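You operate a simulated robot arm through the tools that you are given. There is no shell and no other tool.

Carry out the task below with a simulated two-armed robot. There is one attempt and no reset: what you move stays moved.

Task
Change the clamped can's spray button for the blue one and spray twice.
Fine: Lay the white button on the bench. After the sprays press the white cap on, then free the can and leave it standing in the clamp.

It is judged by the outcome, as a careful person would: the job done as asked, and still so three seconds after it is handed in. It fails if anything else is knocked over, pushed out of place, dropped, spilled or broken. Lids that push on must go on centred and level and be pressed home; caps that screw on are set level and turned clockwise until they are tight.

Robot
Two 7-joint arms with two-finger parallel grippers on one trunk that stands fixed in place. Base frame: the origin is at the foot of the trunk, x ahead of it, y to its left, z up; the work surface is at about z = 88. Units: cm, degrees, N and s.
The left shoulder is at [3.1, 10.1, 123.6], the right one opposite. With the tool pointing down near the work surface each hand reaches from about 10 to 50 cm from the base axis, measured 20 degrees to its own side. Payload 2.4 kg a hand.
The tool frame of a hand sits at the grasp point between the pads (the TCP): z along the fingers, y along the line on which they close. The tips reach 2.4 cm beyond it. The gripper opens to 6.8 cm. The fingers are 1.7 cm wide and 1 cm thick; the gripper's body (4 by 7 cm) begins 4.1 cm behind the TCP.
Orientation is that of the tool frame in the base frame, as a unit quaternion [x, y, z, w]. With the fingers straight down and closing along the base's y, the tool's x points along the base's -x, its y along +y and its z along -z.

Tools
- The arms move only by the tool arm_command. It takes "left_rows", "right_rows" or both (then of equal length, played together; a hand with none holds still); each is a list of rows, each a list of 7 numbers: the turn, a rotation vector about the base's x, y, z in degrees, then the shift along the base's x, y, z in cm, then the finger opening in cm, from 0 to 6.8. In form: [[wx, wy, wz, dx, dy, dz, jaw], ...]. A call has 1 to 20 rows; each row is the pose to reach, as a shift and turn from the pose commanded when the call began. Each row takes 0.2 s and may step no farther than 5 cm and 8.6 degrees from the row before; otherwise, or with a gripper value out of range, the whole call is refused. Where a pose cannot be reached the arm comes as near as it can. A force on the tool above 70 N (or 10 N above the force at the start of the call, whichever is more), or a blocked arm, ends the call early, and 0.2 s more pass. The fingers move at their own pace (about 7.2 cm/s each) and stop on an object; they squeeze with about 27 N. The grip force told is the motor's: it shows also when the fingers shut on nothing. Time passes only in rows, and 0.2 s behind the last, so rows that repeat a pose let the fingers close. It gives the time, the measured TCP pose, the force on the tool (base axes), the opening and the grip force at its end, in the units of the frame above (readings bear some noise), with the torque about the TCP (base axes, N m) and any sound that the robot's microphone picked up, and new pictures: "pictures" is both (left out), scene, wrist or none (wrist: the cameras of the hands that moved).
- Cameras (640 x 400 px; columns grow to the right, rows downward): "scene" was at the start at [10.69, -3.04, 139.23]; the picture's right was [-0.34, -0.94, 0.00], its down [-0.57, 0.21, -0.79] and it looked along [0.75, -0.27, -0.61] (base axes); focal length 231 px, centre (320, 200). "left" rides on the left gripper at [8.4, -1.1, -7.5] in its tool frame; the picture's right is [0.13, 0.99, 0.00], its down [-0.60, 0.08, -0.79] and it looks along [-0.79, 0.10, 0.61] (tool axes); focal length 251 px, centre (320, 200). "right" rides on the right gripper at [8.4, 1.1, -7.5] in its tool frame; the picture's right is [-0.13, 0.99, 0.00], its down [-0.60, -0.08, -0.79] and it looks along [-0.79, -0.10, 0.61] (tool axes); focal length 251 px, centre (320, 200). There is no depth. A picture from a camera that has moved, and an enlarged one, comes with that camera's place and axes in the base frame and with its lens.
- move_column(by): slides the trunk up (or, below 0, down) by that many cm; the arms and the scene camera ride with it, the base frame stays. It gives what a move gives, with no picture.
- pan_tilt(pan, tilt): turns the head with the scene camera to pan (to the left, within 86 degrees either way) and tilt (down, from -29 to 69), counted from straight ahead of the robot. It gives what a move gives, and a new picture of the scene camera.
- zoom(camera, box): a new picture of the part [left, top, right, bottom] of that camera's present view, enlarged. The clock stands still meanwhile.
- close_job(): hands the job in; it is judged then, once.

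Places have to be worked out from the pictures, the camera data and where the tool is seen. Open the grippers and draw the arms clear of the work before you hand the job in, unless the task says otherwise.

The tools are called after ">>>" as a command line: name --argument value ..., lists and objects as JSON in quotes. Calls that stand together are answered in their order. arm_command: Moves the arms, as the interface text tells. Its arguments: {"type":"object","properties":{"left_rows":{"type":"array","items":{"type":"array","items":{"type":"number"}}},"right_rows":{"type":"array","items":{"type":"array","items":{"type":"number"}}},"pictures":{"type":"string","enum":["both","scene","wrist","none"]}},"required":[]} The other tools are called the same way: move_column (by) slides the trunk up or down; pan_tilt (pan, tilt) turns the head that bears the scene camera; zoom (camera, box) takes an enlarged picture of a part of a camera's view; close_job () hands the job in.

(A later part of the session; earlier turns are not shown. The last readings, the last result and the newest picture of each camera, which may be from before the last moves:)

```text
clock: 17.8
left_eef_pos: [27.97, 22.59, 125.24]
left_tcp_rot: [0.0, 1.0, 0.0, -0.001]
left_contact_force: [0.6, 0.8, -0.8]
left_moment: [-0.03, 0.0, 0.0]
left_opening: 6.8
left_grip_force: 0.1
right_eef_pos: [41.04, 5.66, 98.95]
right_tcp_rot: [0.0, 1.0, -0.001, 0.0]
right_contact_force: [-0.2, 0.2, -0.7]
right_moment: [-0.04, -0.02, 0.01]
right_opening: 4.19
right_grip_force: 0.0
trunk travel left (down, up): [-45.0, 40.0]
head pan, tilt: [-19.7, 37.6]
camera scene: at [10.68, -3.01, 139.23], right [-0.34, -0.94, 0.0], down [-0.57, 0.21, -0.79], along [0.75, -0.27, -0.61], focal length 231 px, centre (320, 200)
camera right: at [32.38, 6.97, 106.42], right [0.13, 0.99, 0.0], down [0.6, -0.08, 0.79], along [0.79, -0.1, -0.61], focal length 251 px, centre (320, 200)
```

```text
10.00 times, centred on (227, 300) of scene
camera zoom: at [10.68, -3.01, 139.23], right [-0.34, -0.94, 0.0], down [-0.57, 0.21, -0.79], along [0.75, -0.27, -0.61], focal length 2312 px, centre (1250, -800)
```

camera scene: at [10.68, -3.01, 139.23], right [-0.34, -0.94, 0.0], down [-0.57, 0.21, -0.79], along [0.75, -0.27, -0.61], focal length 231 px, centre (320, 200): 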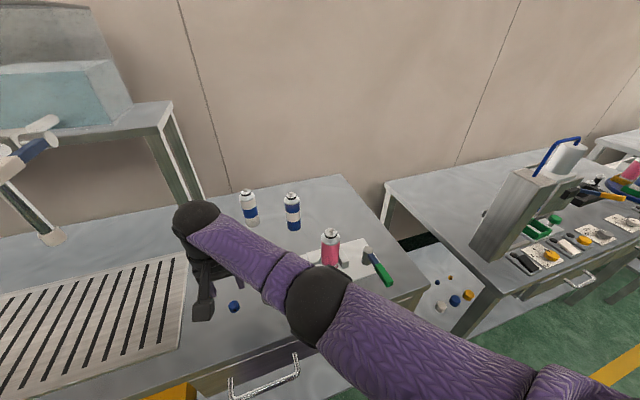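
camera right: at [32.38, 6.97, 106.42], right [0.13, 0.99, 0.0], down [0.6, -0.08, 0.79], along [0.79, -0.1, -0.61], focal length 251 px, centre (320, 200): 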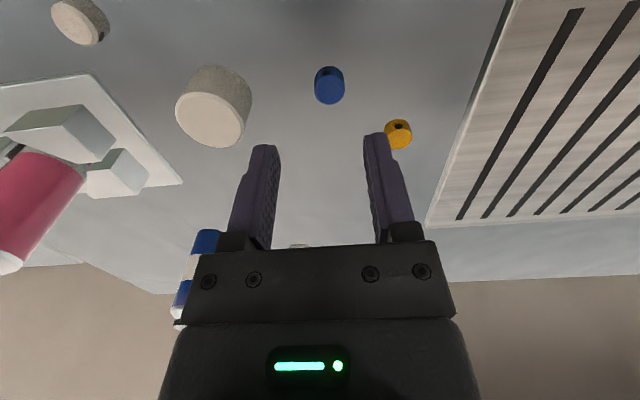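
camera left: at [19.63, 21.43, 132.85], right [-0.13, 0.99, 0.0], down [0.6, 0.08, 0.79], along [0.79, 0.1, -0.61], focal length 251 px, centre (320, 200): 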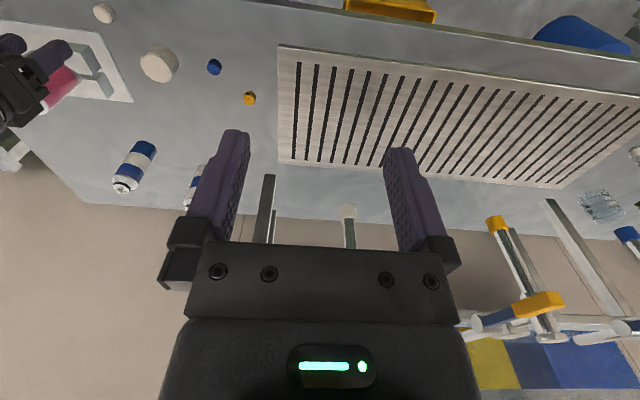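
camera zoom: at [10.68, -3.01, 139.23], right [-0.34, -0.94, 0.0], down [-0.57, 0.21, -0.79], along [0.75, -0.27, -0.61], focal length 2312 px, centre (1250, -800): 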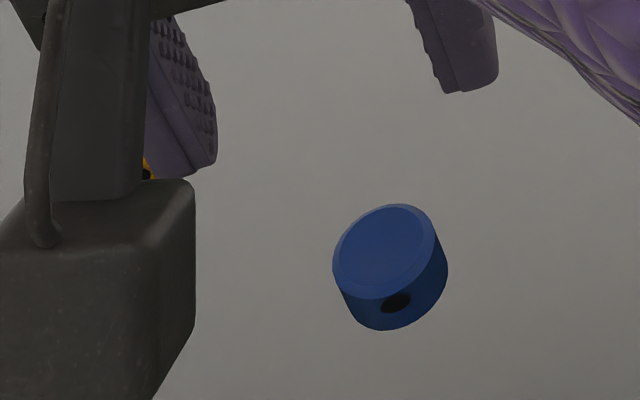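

The blue button has not moved. At yaw 0 I test whether the arm reaches lower, stopping at z 94 with the tips still 2 cm above the button.

>>> arm_command --right_rows '[[0, 0, 0, 0.5, 0.3, -1.5, 4.2], [0, 0, 0, 0.95, 0.6, -3, 4.2], [0, 0, 0, 0.95, 0.6, -4.9, 4.2], [0, 0, 0, 0.95, 0.6, -4.9, 4.2]]' --pictures "wrist"

```text
clock: 18.8
left_eef_pos: [28.13, 22.63, 125.23]
left_tcp_rot: [-0.001, 1.0, 0.0, -0.001]
left_contact_force: [-0.4, 1.0, 0.2]
left_moment: [-0.02, 0.03, 0.01]
left_opening: 6.82
left_grip_force: 0.1
right_eef_pos: [41.59, 6.04, 93.85]
right_tcp_rot: [-0.001, 1.0, 0.0, 0.0]
right_contact_force: [-0.1, -1.3, -0.6]
right_moment: [-0.03, -0.02, -0.01]
right_opening: 4.19
right_grip_force: 0.0
right hand out of reach, approached as far as the arm can: row 3, 4
trunk travel left (down, up): [-45.0, 40.0]
head pan, tilt: [-19.7, 37.6]
camera right: at [32.97, 7.33, 101.53], right [0.13, 0.99, 0.0], down [0.6, -0.08, 0.79], along [0.79, -0.1, -0.61], focal length 251 px, centre (320, 200)
```

right: 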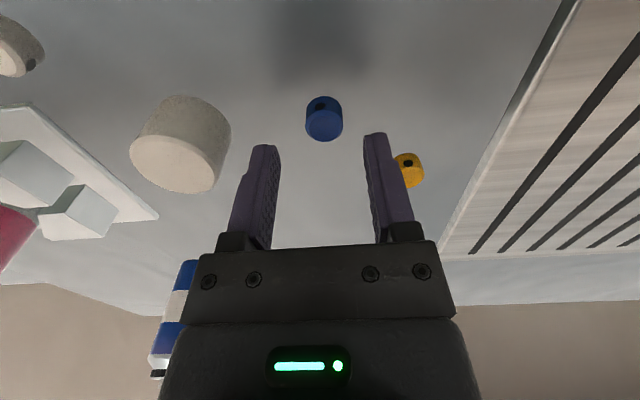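

The limit is pure arm reach. The two stalls fit a wrist about 16 cm above the TCP and a 44 cm reach from the shoulder, so lowering the trunk 10 cm should bring the button within range. I raise the hand first, then slide the trunk down.

>>> arm_command --right_rows '[[0, 0, 0, 0, 0, 3, 4.2], [0, 0, 0, -0.5, 0, 7, 4.2], [0, 0, 0, -1, 0, 11, 4.2], [0, 0, 0, -1, 0, 14, 4.2], [0, 0, 0, -1, 0, 14, 4.2]]' --pictures "none"

>>> move_column --by -10

>>> zoom --camera "scene" --box '[0, 0, 640, 400]'

>>> zoom --camera "right" --box '[0, 0, 640, 400]'

```text
clock: 20.0
left_eef_pos: [28.06, 22.66, 125.27]
left_tcp_rot: [0.0, 1.0, -0.001, 0.0]
left_contact_force: [-0.2, 0.3, 0.2]
left_moment: [-0.01, 0.03, 0.03]
left_opening: 6.8
left_grip_force: 0.0
right_eef_pos: [40.63, 6.05, 108.41]
right_tcp_rot: [0.0, 1.0, -0.001, 0.0]
right_contact_force: [0.2, 0.6, -0.3]
right_moment: [0.0, -0.01, -0.02]
right_opening: 4.17
right_grip_force: 0.1
trunk travel left (down, up): [-45.0, 40.0]
head pan, tilt: [-19.7, 37.6]
```

```text
clock: 21.3
left_eef_pos: [28.22, 22.53, 115.19]
left_tcp_rot: [-0.001, 1.0, 0.001, 0.0]
left_contact_force: [0.1, -1.1, -0.4]
left_moment: [-0.03, 0.02, 0.0]
left_opening: 6.8
left_grip_force: 0.1
right_eef_pos: [40.49, 6.1, 98.15]
right_tcp_rot: [0.0, 1.0, 0.0, 0.0]
right_contact_force: [-0.2, 0.4, 0.4]
right_moment: [0.01, 0.0, 0.01]
right_opening: 4.2
right_grip_force: 0.1
trunk travel left (down, up): [-35.0, 50.0]
head pan, tilt: [-19.7, 37.6]
```

```text
1.00 times, centred on (320, 200) of scene (not enlarged: the box is as wide or as high as the picture)
camera zoom: at [12.07, -3.02, 129.17], right [-0.34, -0.94, 0.0], down [-0.57, 0.21, -0.79], along [0.75, -0.27, -0.61], focal length 231 px, centre (320, 200)
```

zoom: 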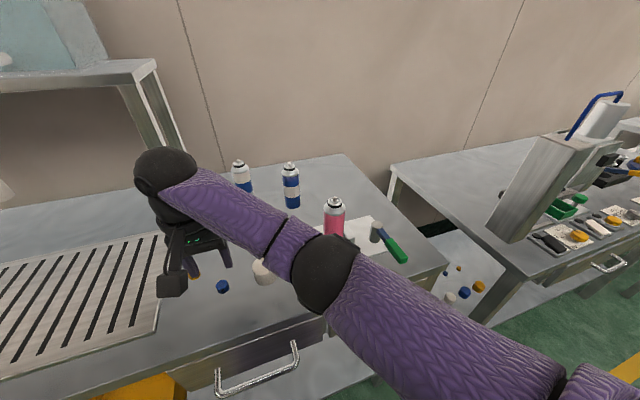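

```text
1.00 times, centred on (320, 200) of right (not enlarged: the box is as wide or as high as the picture)
camera zoom: at [31.97, 7.36, 105.7], right [0.13, 0.99, 0.0], down [0.6, -0.08, 0.79], along [0.79, -0.1, -0.61], focal length 251 px, centre (320, 200)
```

zoom: 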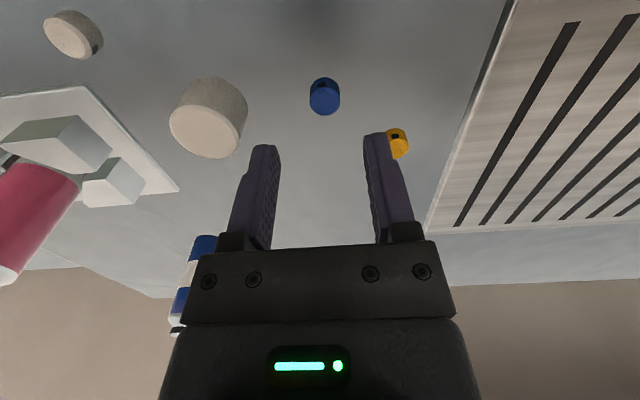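

The trunk is down and the hand keeps enough height. I turn the hand to -45 degrees again over the button and check the alignment.

>>> arm_command --right_rows '[[0, 0, -7.5, 0.4, 0.1, 0, 4.2], [0, 0, -15, 0.8, 0.15, 0, 4.2], [0, 0, -22.5, 1.2, 0.15, 0, 4.2], [0, 0, -30, 1.4, 0.15, -0.5, 4.2], [0, 0, -37.5, 1.4, 0.15, -1, 4.2], [0, 0, -45, 1.4, 0.15, -2, 4.2], [0, 0, -45, 1.4, 0.15, -3.5, 4.2], [0, 0, -45, 1.4, 0.15, -3.5, 4.2]]' --pictures "both"

>>> zoom --camera "right" --box '[230, 70, 410, 190]'

```text
clock: 23.1
left_eef_pos: [28.27, 22.43, 115.19]
left_tcp_rot: [0.0, 1.0, 0.0, -0.001]
left_contact_force: [0.2, -0.4, -0.3]
left_moment: [-0.02, -0.01, -0.05]
left_opening: 6.82
left_grip_force: 0.1
right_eef_pos: [41.89, 6.23, 94.49]
right_tcp_rot: [0.384, 0.923, -0.001, 0.0]
right_contact_force: [0.6, 0.4, -0.6]
right_moment: [0.02, 0.01, -0.01]
right_opening: 4.19
right_grip_force: 0.0
trunk travel left (down, up): [-35.0, 50.0]
head pan, tilt: [-19.7, 37.6]
camera scene: at [12.09, -3.01, 129.16], right [-0.34, -0.94, 0.0], down [-0.57, 0.21, -0.79], along [0.75, -0.27, -0.61], focal length 231 px, centre (320, 200)
camera right: at [36.56, 13.09, 102.02], right [0.79, 0.61, 0.0], down [0.37, -0.48, 0.79], along [0.48, -0.63, -0.61], focal length 251 px, centre (320, 200)
```

scene: 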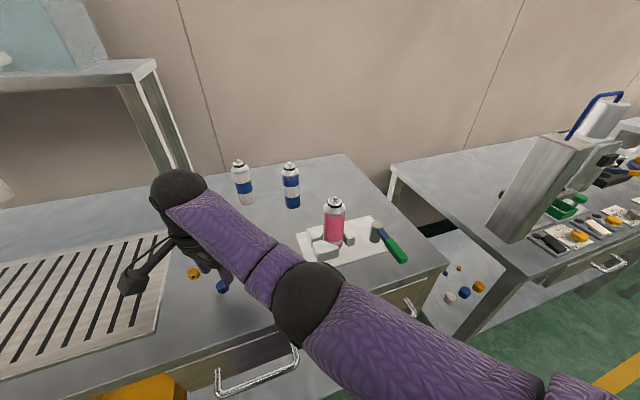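
right: 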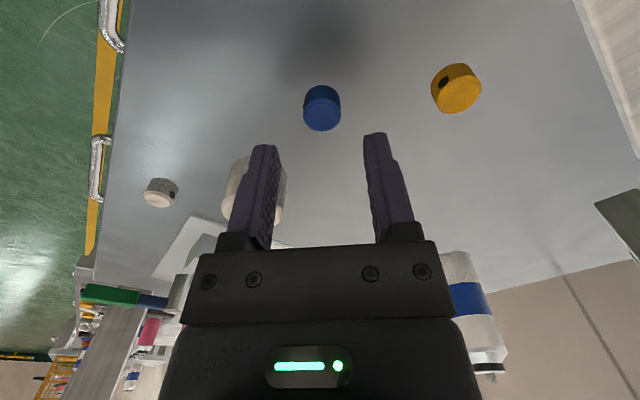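

```text
3.33 times, centred on (320, 130) of right
camera zoom: at [36.56, 13.09, 102.02], right [0.79, 0.61, 0.0], down [0.37, -0.48, 0.79], along [0.48, -0.63, -0.61], focal length 838 px, centre (320, 433)
```

zoom: 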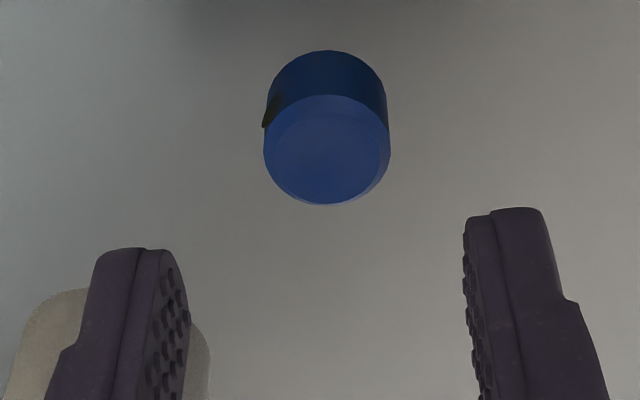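

The button sits within 0.15 cm of directly below the TCP. I go down the last 3.2 cm, check, and then close.

>>> arm_command --right_rows '[[0, 0, 0, 0, 0.1, -1, 4.2], [0, 0, 0, 0, 0.1, -2, 4.2], [0, 0, 0, 0, 0.1, -2.8, 4.2], [0, 0, 0, 0, 0.1, -3.2, 4.2], [0, 0, 0, 0, 0.1, -3.2, 4.2]]' --pictures "both"

>>> zoom --camera "right" --box '[230, 90, 410, 210]'

```text
clock: 24.3
left_eef_pos: [28.19, 22.58, 115.11]
left_tcp_rot: [0.0, 1.0, 0.0, -0.001]
left_contact_force: [0.2, -0.1, -0.2]
left_moment: [0.02, 0.02, 0.01]
left_opening: 6.8
left_grip_force: 0.0
right_eef_pos: [41.92, 6.31, 91.66]
right_tcp_rot: [0.382, 0.924, -0.002, 0.0]
right_contact_force: [0.0, 0.3, 0.7]
right_moment: [-0.02, -0.02, 0.01]
right_opening: 4.18
right_grip_force: 0.1
trunk travel left (down, up): [-35.0, 50.0]
head pan, tilt: [-19.7, 37.6]
camera scene: at [12.09, -3.01, 129.16], right [-0.34, -0.94, 0.0], down [-0.57, 0.21, -0.79], along [0.75, -0.27, -0.61], focal length 231 px, centre (320, 200)
camera right: at [36.52, 13.15, 99.11], right [0.79, 0.61, 0.0], down [0.37, -0.48, 0.79], along [0.48, -0.63, -0.61], focal length 251 px, centre (320, 200)
```

scene: 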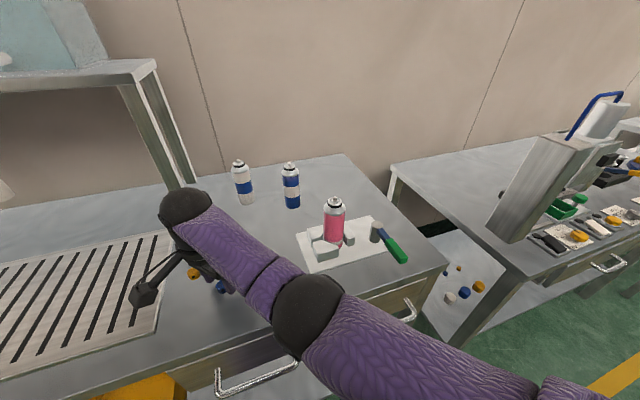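
right: 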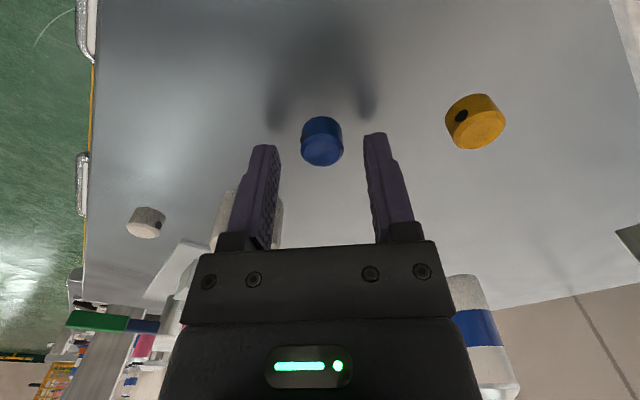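

```text
3.33 times, centred on (320, 150) of right
camera zoom: at [36.52, 13.15, 99.11], right [0.79, 0.61, 0.0], down [0.37, -0.48, 0.79], along [0.48, -0.63, -0.61], focal length 838 px, centre (320, 367)
```

zoom: 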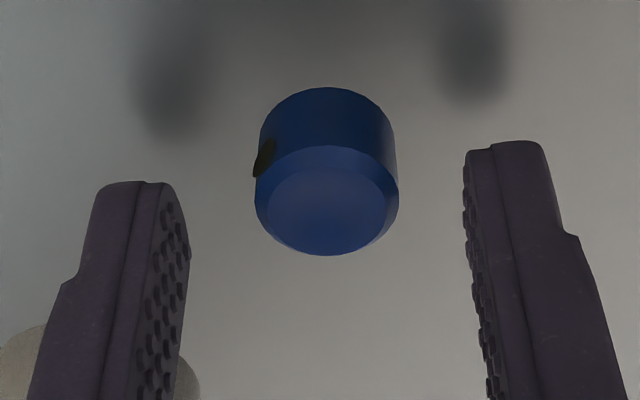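

The fingers straddle the button evenly. I lower another 0.25 cm for a fuller grip and close.

>>> arm_command --right_rows '[[0, 0, 0, 0, 0, -0.25, 4.2], [0, 0, 0, 0, 0, -0.25, 3.0], [0, 0, 0, 0, 0, -0.25, 2.2], [0, 0, 0, 0, 0, -0.25, 1.4], [0, 0, 0, 0, 0, -0.25, 1.0], [0, 0, 0, 0, 0, -0.25, 1.0]]' --pictures "wrist"

>>> zoom --camera "right" --box '[230, 90, 410, 210]'

```text
clock: 25.7
left_eef_pos: [28.3, 22.62, 115.15]
left_tcp_rot: [0.0, 1.0, 0.0, -0.001]
left_contact_force: [0.2, 0.6, 0.7]
left_moment: [-0.01, -0.03, -0.01]
left_opening: 6.82
left_grip_force: 0.1
right_eef_pos: [41.9, 6.44, 91.4]
right_tcp_rot: [0.383, 0.924, -0.001, 0.0]
right_contact_force: [0.7, -0.2, -0.4]
right_moment: [0.0, 0.0, 0.02]
right_opening: 1.7
right_grip_force: 26.3
trunk travel left (down, up): [-35.0, 50.0]
head pan, tilt: [-19.7, 37.6]
camera right: at [36.51, 13.28, 98.84], right [0.79, 0.61, 0.0], down [0.37, -0.48, 0.79], along [0.48, -0.63, -0.61], focal length 251 px, centre (320, 200)
```

right: 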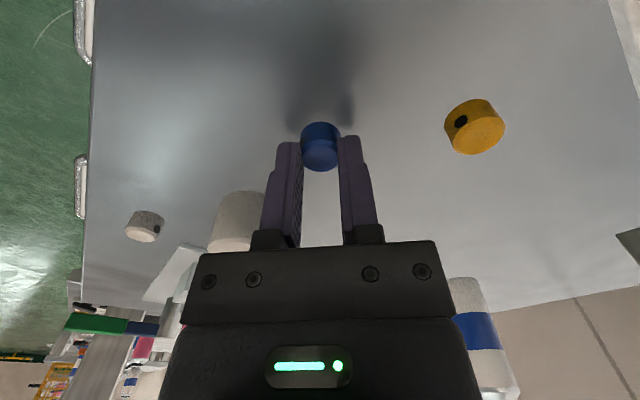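

```text
3.33 times, centred on (320, 150) of right
camera zoom: at [36.51, 13.28, 98.84], right [0.79, 0.61, 0.0], down [0.37, -0.48, 0.79], along [0.48, -0.63, -0.61], focal length 838 px, centre (320, 367)
```

zoom: 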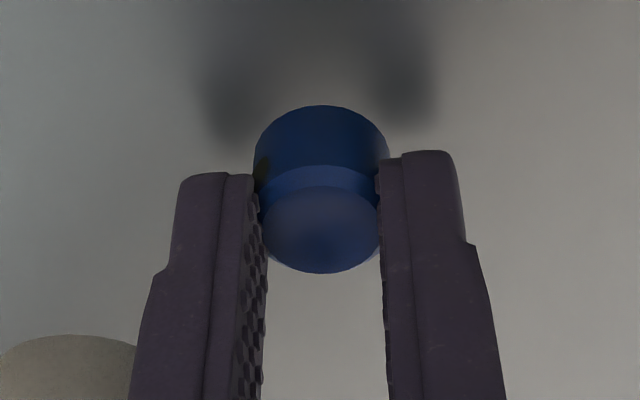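

The blue button is held with the same 1.70 cm grip as the white one was. I lift it straight up.

>>> arm_command --right_rows '[[0, 0, 0, 0, 0, 1, 1.0], [0, 0, 0, 0, 0, 3.5, 1.0], [0, 0, 0, 0, 0, 7, 1.0], [0, 0, 0, 0, 0, 10.5, 1.0], [0, 0, 0, -1, -1, 14, 1.0], [0, 0, 0, -2, -2, 16, 1.0], [0, 0, 0, -2, -2, 16, 1.0]]' --pictures "both"

```text
clock: 27.3
left_eef_pos: [28.34, 22.59, 115.17]
left_tcp_rot: [0.0, 1.0, 0.001, -0.001]
left_contact_force: [0.0, -1.4, 0.2]
left_moment: [0.03, 0.01, -0.03]
left_opening: 6.79
left_grip_force: 0.1
right_eef_pos: [39.82, 4.6, 107.15]
right_tcp_rot: [0.382, 0.924, -0.001, -0.001]
right_contact_force: [0.4, 0.7, 1.1]
right_moment: [0.03, -0.01, -0.01]
right_opening: 1.7
right_grip_force: 27.1
trunk travel left (down, up): [-35.0, 50.0]
head pan, tilt: [-19.7, 37.6]
camera scene: at [12.09, -3.01, 129.16], right [-0.34, -0.94, 0.0], down [-0.57, 0.21, -0.79], along [0.75, -0.27, -0.61], focal length 231 px, centre (320, 200)
camera right: at [34.41, 11.47, 114.76], right [0.79, 0.61, 0.0], down [0.37, -0.48, 0.79], along [0.48, -0.63, -0.61], focal length 251 px, centre (320, 200)
```

scene: 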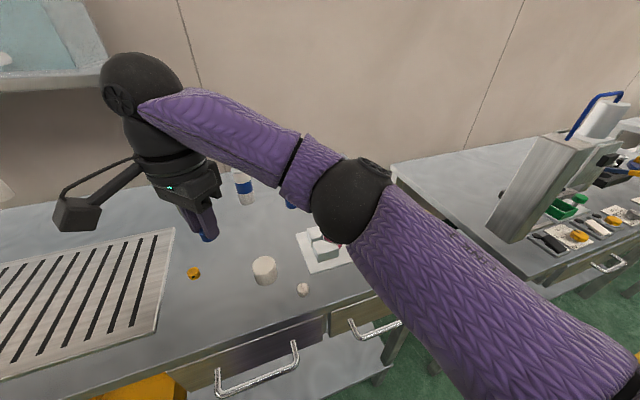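
right: 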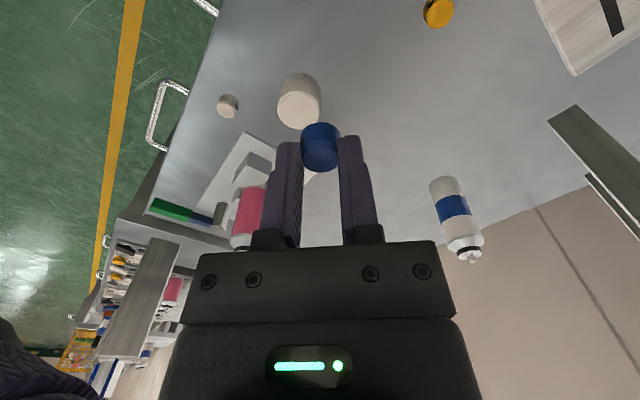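

The button is clear of everything. I carry it toward the can at this height while turning the hand through +90 degrees.

>>> arm_command --right_rows '[[0, 0, 8, 0, -1, 0, 1.0], [0, 0, 16, 0, -3, 0, 1.0], [0, 0, 24, 0, -5.5, 0, 1.0], [0, 0, 32, 0.5, -8, 0, 1.0], [0, 0, 40, 1, -10.5, 0, 1.0], [0, 0, 48, 1.5, -13, 0, 1.0], [0, 0, 56, 2, -15.5, 0, 1.0], [0, 0, 64, 3, -18, 0, 1.0], [0, 0, 72, 4, -20, 0, 1.0], [0, 0, 80, 4.5, -21.5, 0, 1.0], [0, 0, 88, 4.7, -22.15, 0, 1.0], [0, 0, 90, 4.7, -22.15, 0, 1.0], [0, 0, 90, 4.7, -22.15, 0, 1.0]]' --pictures "both"

```text
clock: 29.6
left_eef_pos: [28.23, 22.63, 115.14]
left_tcp_rot: [-0.001, 1.0, 0.0, -0.001]
left_contact_force: [0.9, -0.6, 0.5]
left_moment: [-0.04, -0.03, -0.03]
left_opening: 6.78
left_grip_force: 0.0
right_eef_pos: [44.4, -16.75, 107.14]
right_tcp_rot: [-0.282, 0.959, 0.004, 0.008]
right_contact_force: [9.6, 2.7, -7.9]
right_moment: [0.28, 0.07, 0.33]
right_opening: 1.7
right_grip_force: 27.3
trunk travel left (down, up): [-35.0, 50.0]
head pan, tilt: [-19.7, 37.6]
stopped in row 11 (right hand): the force on the tool passed its limit at 135 N (the readings are from after the stop); the commanded pose is now the measured one
camera scene: at [12.09, -3.01, 129.16], right [-0.34, -0.94, 0.0], down [-0.57, 0.21, -0.79], along [0.75, -0.27, -0.61], focal length 231 px, centre (320, 200)
camera right: at [36.49, -20.29, 114.49], right [-0.43, 0.9, 0.0], down [0.54, 0.25, 0.8], along [0.72, 0.35, -0.6], focal length 251 px, centre (320, 200)
```

scene: 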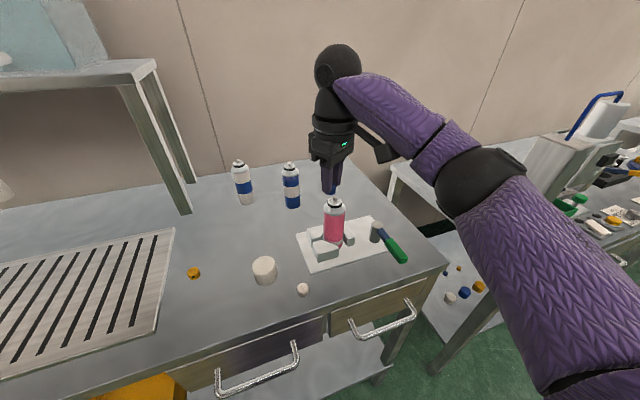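
right: 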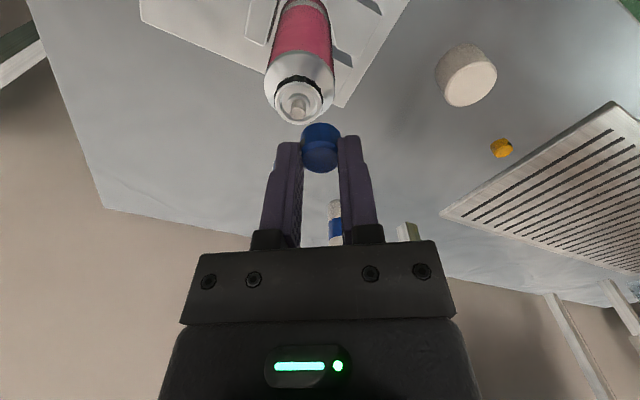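

The hand stopped at yaw +33 with a force spike: the wrist camera's bracket has come up against the forearm, so that is the yaw limit here. The button is still held. I back off a few degrees to relieve the contact; the nozzle then points mostly to -y, away from the robot.

>>> arm_command --right_rows '[[0, 0, -3, 0, 0, 0, 1.0], [0, 0, -7, 0, 0, 0, 1.0], [0, 0, -7, 0.1, -0.5, 0, 1.0], [0, 0, -7, 0.1, -0.5, 0, 1.0]]' --pictures "both"

>>> zoom --camera "right" --box '[230, 60, 410, 200]'

>>> zoom --camera "scene" --box '[270, 120, 430, 240]'

```text
clock: 30.6
left_eef_pos: [28.29, 22.55, 115.3]
left_tcp_rot: [0.0, 1.0, 0.0, -0.001]
left_contact_force: [0.3, -0.1, 0.0]
left_moment: [0.0, -0.03, -0.02]
left_opening: 6.77
left_grip_force: 0.0
right_eef_pos: [44.36, -17.22, 107.17]
right_tcp_rot: [-0.222, 0.975, 0.002, 0.008]
right_contact_force: [0.3, -0.2, 0.7]
right_moment: [0.01, -0.01, -0.03]
right_opening: 1.72
right_grip_force: 27.3
trunk travel left (down, up): [-35.0, 50.0]
head pan, tilt: [-19.7, 37.6]
camera scene: at [12.09, -3.03, 129.16], right [-0.34, -0.94, 0.0], down [-0.57, 0.21, -0.79], along [0.75, -0.27, -0.61], focal length 231 px, centre (320, 200)
camera right: at [36.14, -19.84, 114.49], right [-0.31, 0.95, 0.0], down [0.57, 0.18, 0.8], along [0.76, 0.25, -0.6], focal length 251 px, centre (320, 200)
```

scene: 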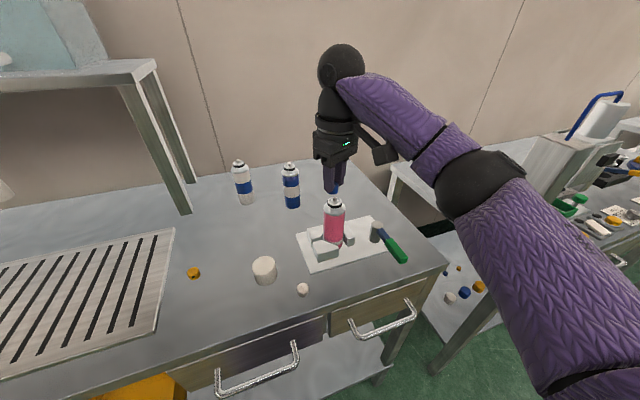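
right: 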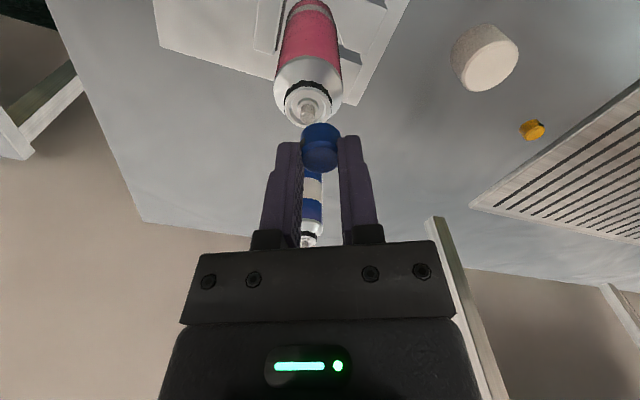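

```text
2.86 times, centred on (320, 130) of right
camera zoom: at [36.14, -19.84, 114.49], right [-0.31, 0.95, 0.0], down [0.57, 0.18, 0.8], along [0.76, 0.25, -0.6], focal length 718 px, centre (320, 400)
```

zoom: 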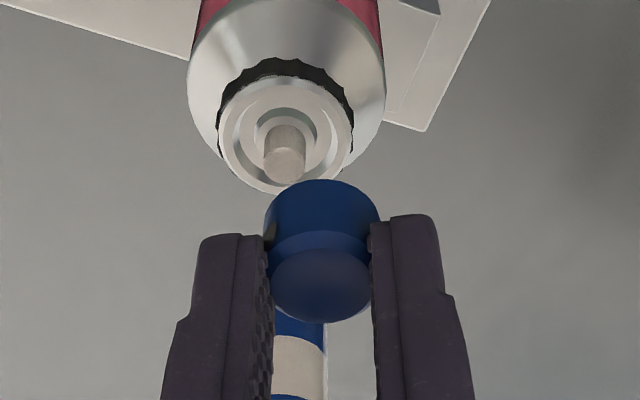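

```text
3.33 times, centred on (350, 180) of scene
camera zoom: at [12.09, -3.03, 129.16], right [-0.34, -0.94, 0.0], down [-0.57, 0.21, -0.79], along [0.75, -0.27, -0.61], focal length 771 px, centre (220, 267)
```

zoom: 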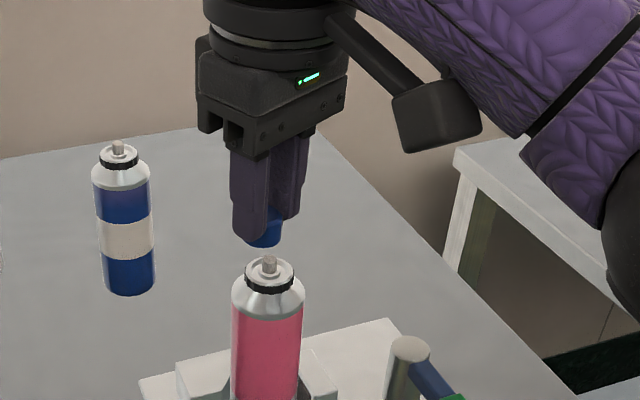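

The contact is relieved. The stem works out at [44.66, -17.79] and the button is still seated in the fingers as before. I level out the 0.9 degree tilt, centre over the stem and come down to just above it.

>>> arm_command --right_rows '[[-0.43, 0.84, 0, 0.1, -0.3, 0, 1.0], [-0.43, 0.84, 0, 0.15, -0.58, 0, 1.0], [-0.43, 0.84, 0, 0.15, -0.58, -0.8, 1.0], [-0.43, 0.84, 0, 0.15, -0.58, -1.4, 1.0], [-0.43, 0.84, 0, 0.15, -0.58, -1.4, 1.0]]' --pictures "both"

>>> zoom --camera "right" --box '[230, 60, 410, 200]'

>>> zoom --camera "scene" --box '[295, 165, 375, 235]'

```text
clock: 31.8
left_eef_pos: [28.3, 22.46, 115.21]
left_tcp_rot: [-0.001, 1.0, 0.0, -0.001]
left_contact_force: [0.5, -0.5, 0.2]
left_moment: [-0.02, -0.03, -0.01]
left_opening: 6.81
left_grip_force: 0.1
right_eef_pos: [44.53, -17.8, 105.81]
right_tcp_rot: [-0.222, 0.975, 0.001, -0.001]
right_contact_force: [0.3, -0.1, -0.7]
right_moment: [0.01, 0.02, 0.01]
right_opening: 1.72
right_grip_force: 27.3
trunk travel left (down, up): [-35.0, 50.0]
head pan, tilt: [-19.7, 37.6]
camera scene: at [12.09, -3.03, 129.16], right [-0.34, -0.94, 0.0], down [-0.57, 0.21, -0.79], along [0.75, -0.27, -0.61], focal length 231 px, centre (320, 200)
camera right: at [36.38, -20.42, 113.27], right [-0.31, 0.95, 0.0], down [0.58, 0.19, 0.79], along [0.75, 0.25, -0.61], focal length 251 px, centre (320, 200)
```

scene: 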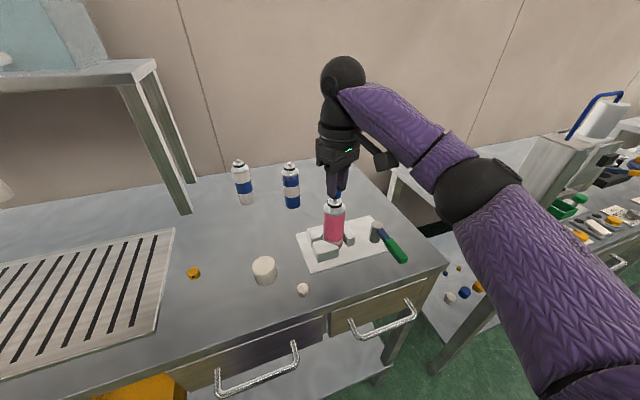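
right: 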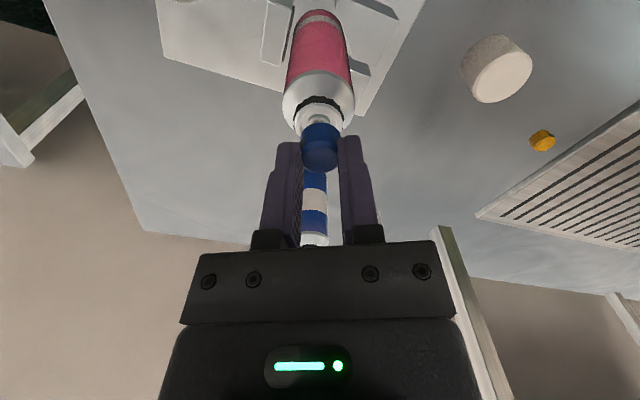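

```text
2.86 times, centred on (320, 130) of right
camera zoom: at [36.38, -20.42, 113.27], right [-0.31, 0.95, 0.0], down [0.58, 0.19, 0.79], along [0.75, 0.25, -0.61], focal length 718 px, centre (320, 400)
```

zoom: 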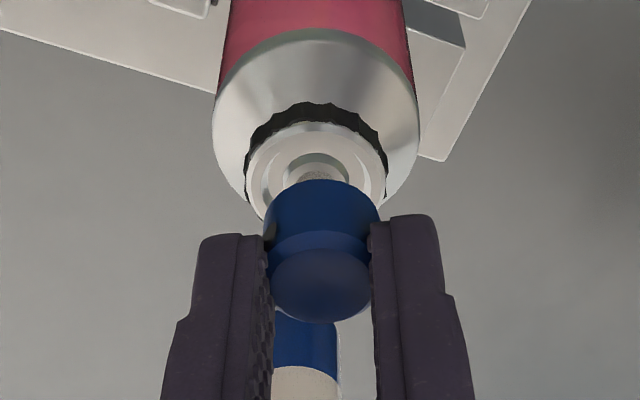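

```text
5.71 times, centred on (335, 200) of scene
camera zoom: at [12.09, -3.03, 129.16], right [-0.34, -0.94, 0.0], down [-0.57, 0.21, -0.79], along [0.75, -0.27, -0.61], focal length 1321 px, centre (234, 200)
```

zoom: 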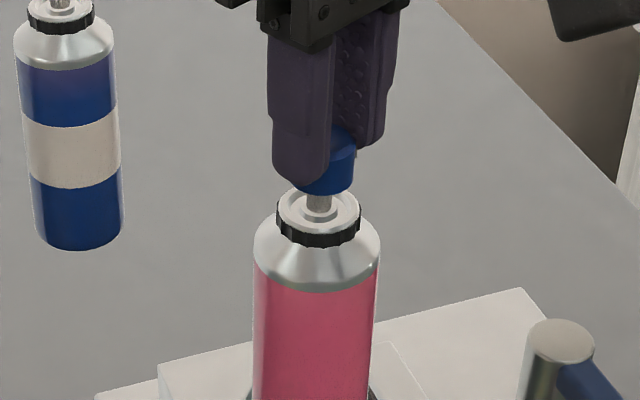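

The stem and the button's underside line up within about a millimetre in both views. I lower 0.8 cm gently and check the force.

>>> arm_command --right_rows '[[0, 0, 0, 0, 0, -0.2, 1.0], [0, 0, 0, 0, 0, -0.4, 1.0], [0, 0, 0, 0, 0, -0.6, 1.0], [0, 0, 0, 0, 0, -0.8, 1.0], [0, 0, 0, 0, 0, -0.8, 1.0]]' --pictures "both"

>>> zoom --camera "right" --box '[230, 60, 410, 200]'

>>> zoom --camera "scene" --box '[295, 165, 375, 235]'

```text
clock: 33.0
left_eef_pos: [28.19, 22.59, 115.12]
left_tcp_rot: [0.0, 1.0, 0.0, -0.001]
left_contact_force: [0.0, 0.4, -0.9]
left_moment: [-0.02, 0.0, -0.01]
left_opening: 6.81
left_grip_force: 0.1
right_eef_pos: [44.73, -17.88, 104.95]
right_tcp_rot: [-0.223, 0.975, 0.001, 0.0]
right_contact_force: [-0.3, -1.0, 0.0]
right_moment: [0.0, -0.01, -0.01]
right_opening: 1.73
right_grip_force: 26.7
trunk travel left (down, up): [-35.0, 50.0]
head pan, tilt: [-19.7, 37.6]
camera scene: at [12.09, -3.03, 129.16], right [-0.34, -0.94, 0.0], down [-0.57, 0.21, -0.79], along [0.75, -0.27, -0.61], focal length 231 px, centre (320, 200)
camera right: at [36.44, -20.38, 112.43], right [-0.31, 0.95, 0.0], down [0.58, 0.19, 0.79], along [0.75, 0.25, -0.61], focal length 251 px, centre (320, 200)
```

scene: 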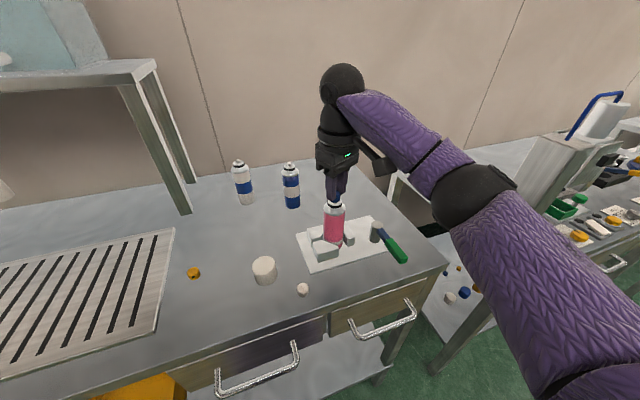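
right: 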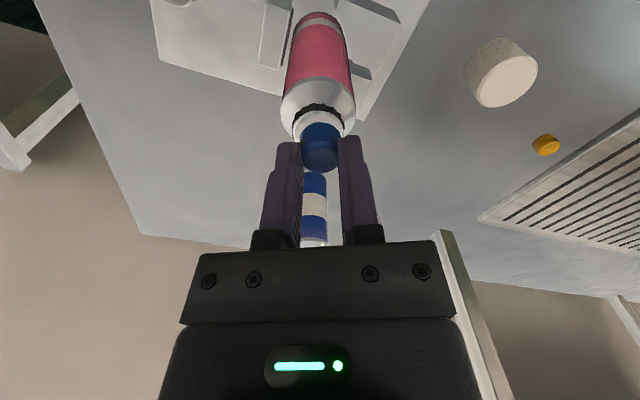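

```text
2.86 times, centred on (320, 130) of right
camera zoom: at [36.44, -20.38, 112.43], right [-0.31, 0.95, 0.0], down [0.58, 0.19, 0.79], along [0.75, 0.25, -0.61], focal length 718 px, centre (320, 400)
```

zoom: 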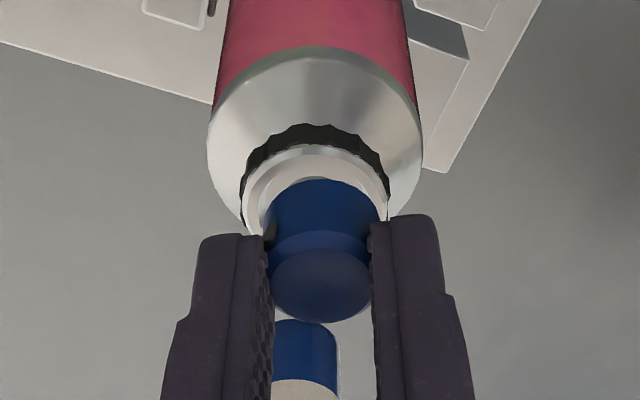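

```text
5.71 times, centred on (335, 200) of scene
camera zoom: at [12.09, -3.03, 129.16], right [-0.34, -0.94, 0.0], down [-0.57, 0.21, -0.79], along [0.75, -0.27, -0.61], focal length 1321 px, centre (234, 200)
```

zoom: 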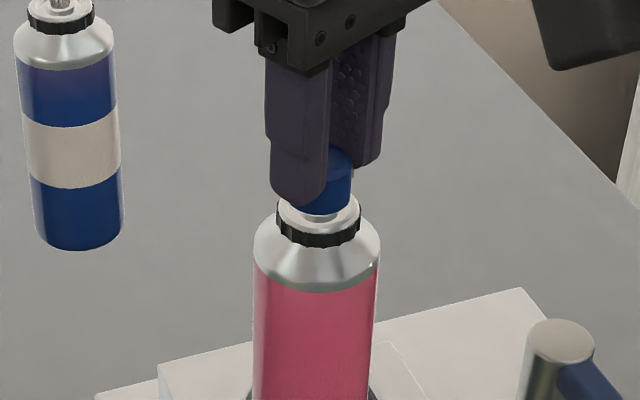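

No force yet and the stem looks like it is entering the button. I continue down in small steps.

>>> arm_command --right_rows '[[0, 0, 0, 0, 0, -0.15, 1.0], [0, 0, 0, 0, 0, -0.3, 1.0], [0, 0, 0, 0, 0, -0.4, 1.0], [0, 0, 0, 0, 0, -0.4, 1.0]]' --pictures "wrist"

>>> zoom --camera "right" --box '[230, 60, 410, 200]'

>>> zoom --camera "scene" --box '[295, 165, 375, 235]'

```text
clock: 34.0
left_eef_pos: [28.39, 22.49, 115.18]
left_tcp_rot: [0.0, 1.0, 0.001, -0.001]
left_contact_force: [-0.4, 0.2, -0.6]
left_moment: [0.05, -0.02, 0.0]
left_opening: 6.82
left_grip_force: 0.0
right_eef_pos: [44.57, -17.92, 104.43]
right_tcp_rot: [-0.222, 0.975, 0.002, 0.0]
right_contact_force: [8.2, -1.9, 6.5]
right_moment: [-0.07, -0.26, -0.02]
right_opening: 1.72
right_grip_force: 27.6
trunk travel left (down, up): [-35.0, 50.0]
head pan, tilt: [-19.7, 37.6]
camera right: at [36.46, -20.43, 111.99], right [-0.31, 0.95, 0.0], down [0.58, 0.19, 0.79], along [0.75, 0.25, -0.61], focal length 251 px, centre (320, 200)
```

right: 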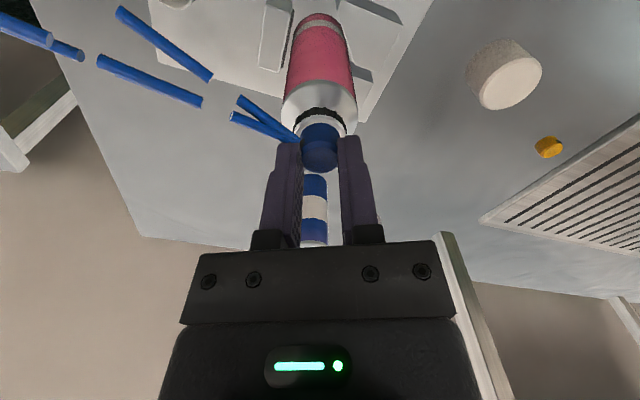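

```text
2.86 times, centred on (320, 130) of right
camera zoom: at [36.46, -20.43, 111.99], right [-0.31, 0.95, 0.0], down [0.58, 0.19, 0.79], along [0.75, 0.25, -0.61], focal length 718 px, centre (320, 400)
```

zoom: 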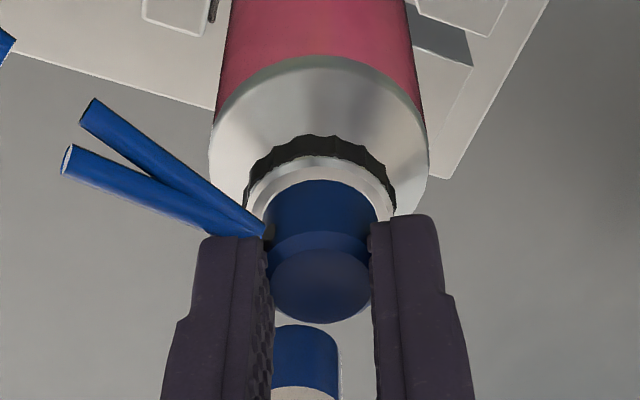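

```text
5.71 times, centred on (335, 200) of scene
camera zoom: at [12.16, -3.05, 129.16], right [-0.34, -0.94, 0.0], down [-0.58, 0.21, -0.79], along [0.74, -0.27, -0.61], focal length 1321 px, centre (234, 200)
```

zoom: 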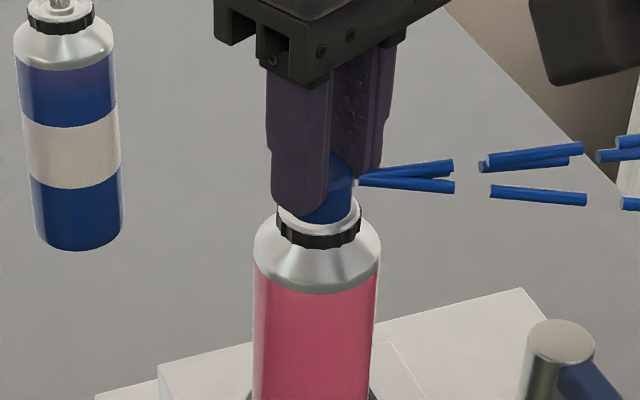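

The button has snapped onto the stem and is already being pressed at 6.5 N: the pictures show blue jets leaving the nozzle toward -y, so this is the first spray. I open the fingers to let the button spring up and end it.

>>> arm_command --right_rows '[[0, 0, 0, 0, 0, 0, 2.4], [0, 0, 0, 0, 0, 0, 3.6], [0, 0, 0, 0, 0, 0, 3.6]]' --pictures "both"

>>> zoom --camera "right" --box '[230, 60, 410, 200]'

>>> zoom --camera "scene" --box '[295, 165, 375, 235]'

```text
clock: 34.8
left_eef_pos: [28.26, 22.54, 115.25]
left_tcp_rot: [0.0, 1.0, 0.0, -0.001]
left_contact_force: [-0.6, -1.0, -0.7]
left_moment: [-0.02, -0.02, 0.01]
left_opening: 6.79
left_grip_force: 0.0
right_eef_pos: [44.61, -17.89, 104.31]
right_tcp_rot: [-0.223, 0.975, 0.001, 0.0]
right_contact_force: [0.6, 0.1, -0.3]
right_moment: [-0.01, 0.01, 0.01]
right_opening: 3.6
right_grip_force: 0.0
trunk travel left (down, up): [-35.0, 50.0]
head pan, tilt: [-19.7, 37.6]
camera scene: at [12.08, -3.02, 129.16], right [-0.34, -0.94, 0.0], down [-0.57, 0.21, -0.79], along [0.75, -0.27, -0.61], focal length 231 px, centre (320, 200)
camera right: at [36.39, -20.4, 111.98], right [-0.31, 0.95, 0.0], down [0.58, 0.19, 0.79], along [0.75, 0.25, -0.61], focal length 251 px, centre (320, 200)
```

scene: 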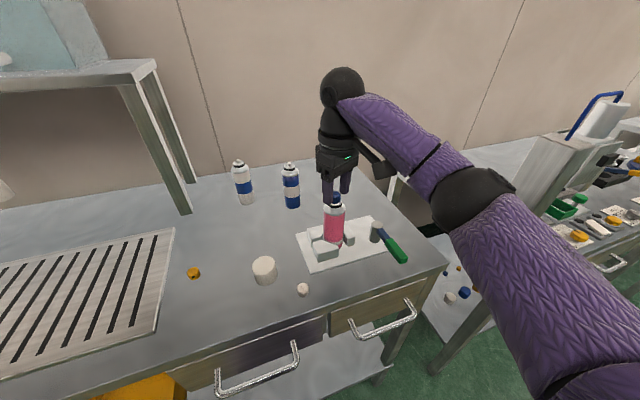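
right: 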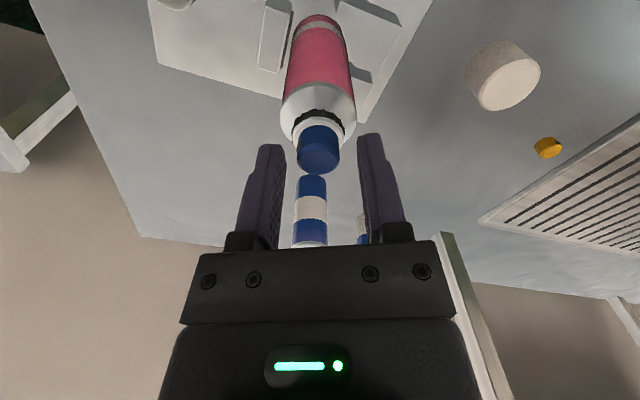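

```text
2.86 times, centred on (320, 130) of right
camera zoom: at [36.39, -20.4, 111.98], right [-0.31, 0.95, 0.0], down [0.58, 0.19, 0.79], along [0.75, 0.25, -0.61], focal length 718 px, centre (320, 400)
```

zoom: 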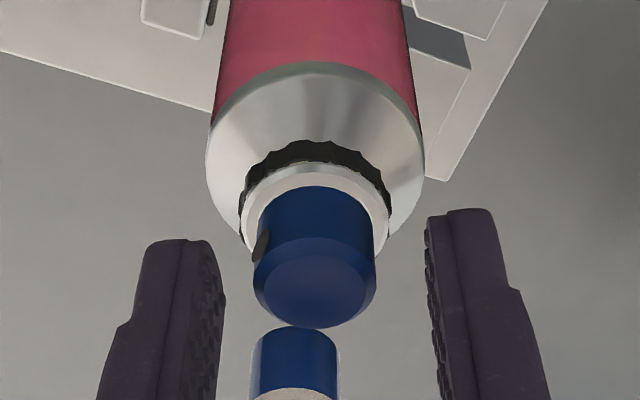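

```text
5.71 times, centred on (335, 200) of scene
camera zoom: at [12.08, -3.02, 129.16], right [-0.34, -0.94, 0.0], down [-0.57, 0.21, -0.79], along [0.75, -0.27, -0.61], focal length 1321 px, centre (234, 200)
```

zoom: 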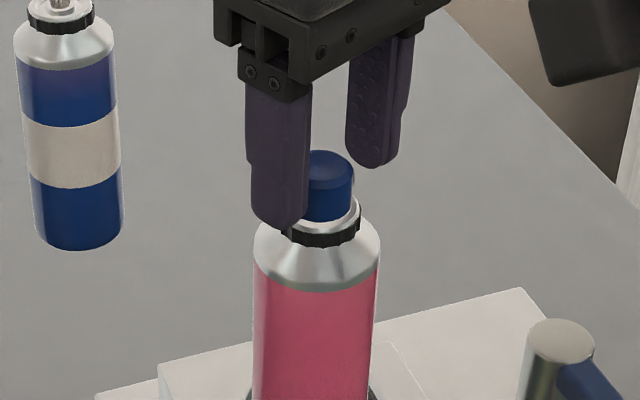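

The jets have stopped and the blue button stands seated, level on the stem. I rise above it, close the fingers and check the alignment for the second press.

>>> arm_command --right_rows '[[0, 0, 0, 0, 0, 0.8, 3.6], [0, 0, 0, 0, 0, 2, 3.6], [0, 0, 0, 0.05, 0.1, 3, 3.6], [0, 0, 0, 0.05, 0.1, 3, 1.5], [0, 0, 0, 0.05, 0.1, 3, 0], [0, 0, 0, 0.05, 0.1, 3, 0], [0, 0, 0, 0.05, 0.1, 3, 0]]' --pictures "both"

>>> zoom --camera "right" --box '[230, 60, 410, 200]'

>>> zoom --camera "scene" --box '[295, 165, 375, 235]'

```text
clock: 36.4
left_eef_pos: [28.2, 22.63, 115.11]
left_tcp_rot: [0.0, 1.0, 0.001, -0.002]
left_contact_force: [-0.6, 0.0, -0.8]
left_moment: [0.01, -0.01, 0.02]
left_opening: 6.8
left_grip_force: 0.0
right_eef_pos: [44.65, -17.58, 107.52]
right_tcp_rot: [-0.222, 0.975, 0.001, 0.0]
right_contact_force: [-0.5, 1.1, 0.9]
right_moment: [-0.02, 0.04, 0.0]
right_opening: 0.01
right_grip_force: 23.8
trunk travel left (down, up): [-35.0, 50.0]
head pan, tilt: [-19.7, 37.6]
camera scene: at [12.09, -3.03, 129.16], right [-0.34, -0.94, 0.0], down [-0.57, 0.21, -0.79], along [0.75, -0.27, -0.61], focal length 231 px, centre (320, 200)
camera right: at [36.5, -20.18, 114.96], right [-0.31, 0.95, 0.0], down [0.58, 0.19, 0.79], along [0.75, 0.25, -0.61], focal length 251 px, centre (320, 200)
```

scene: 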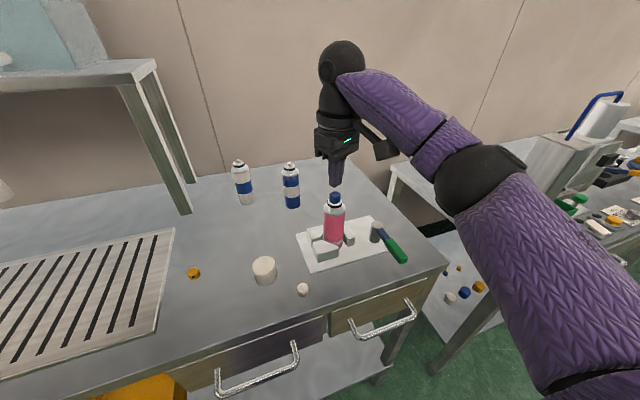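
right: 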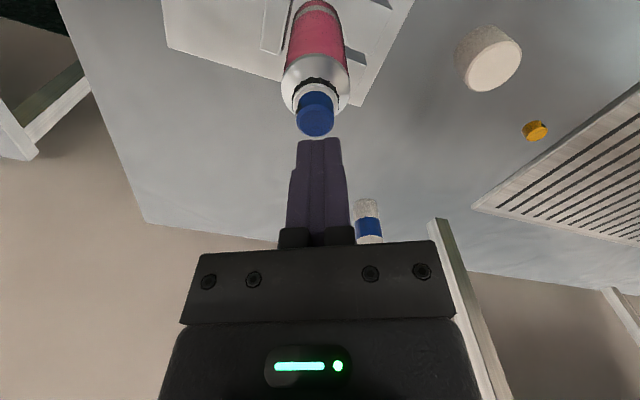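

```text
2.86 times, centred on (320, 130) of right
camera zoom: at [36.5, -20.18, 114.96], right [-0.31, 0.95, 0.0], down [0.58, 0.19, 0.79], along [0.75, 0.25, -0.61], focal length 718 px, centre (320, 400)
```

zoom: 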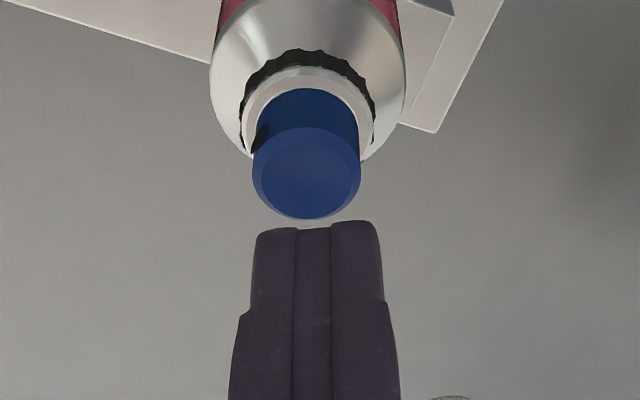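

```text
5.71 times, centred on (335, 200) of scene
camera zoom: at [12.09, -3.03, 129.16], right [-0.34, -0.94, 0.0], down [-0.57, 0.21, -0.79], along [0.75, -0.27, -0.61], focal length 1321 px, centre (234, 200)
```

zoom: 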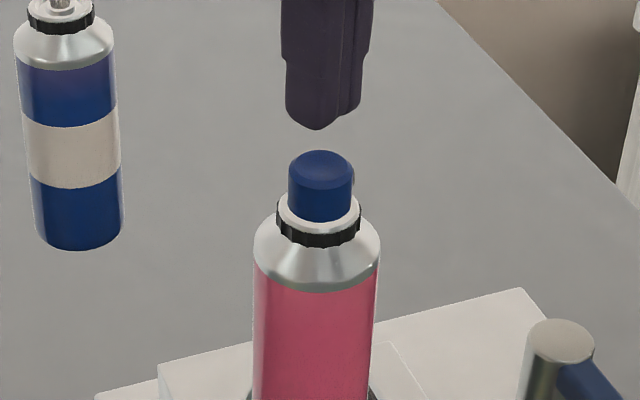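

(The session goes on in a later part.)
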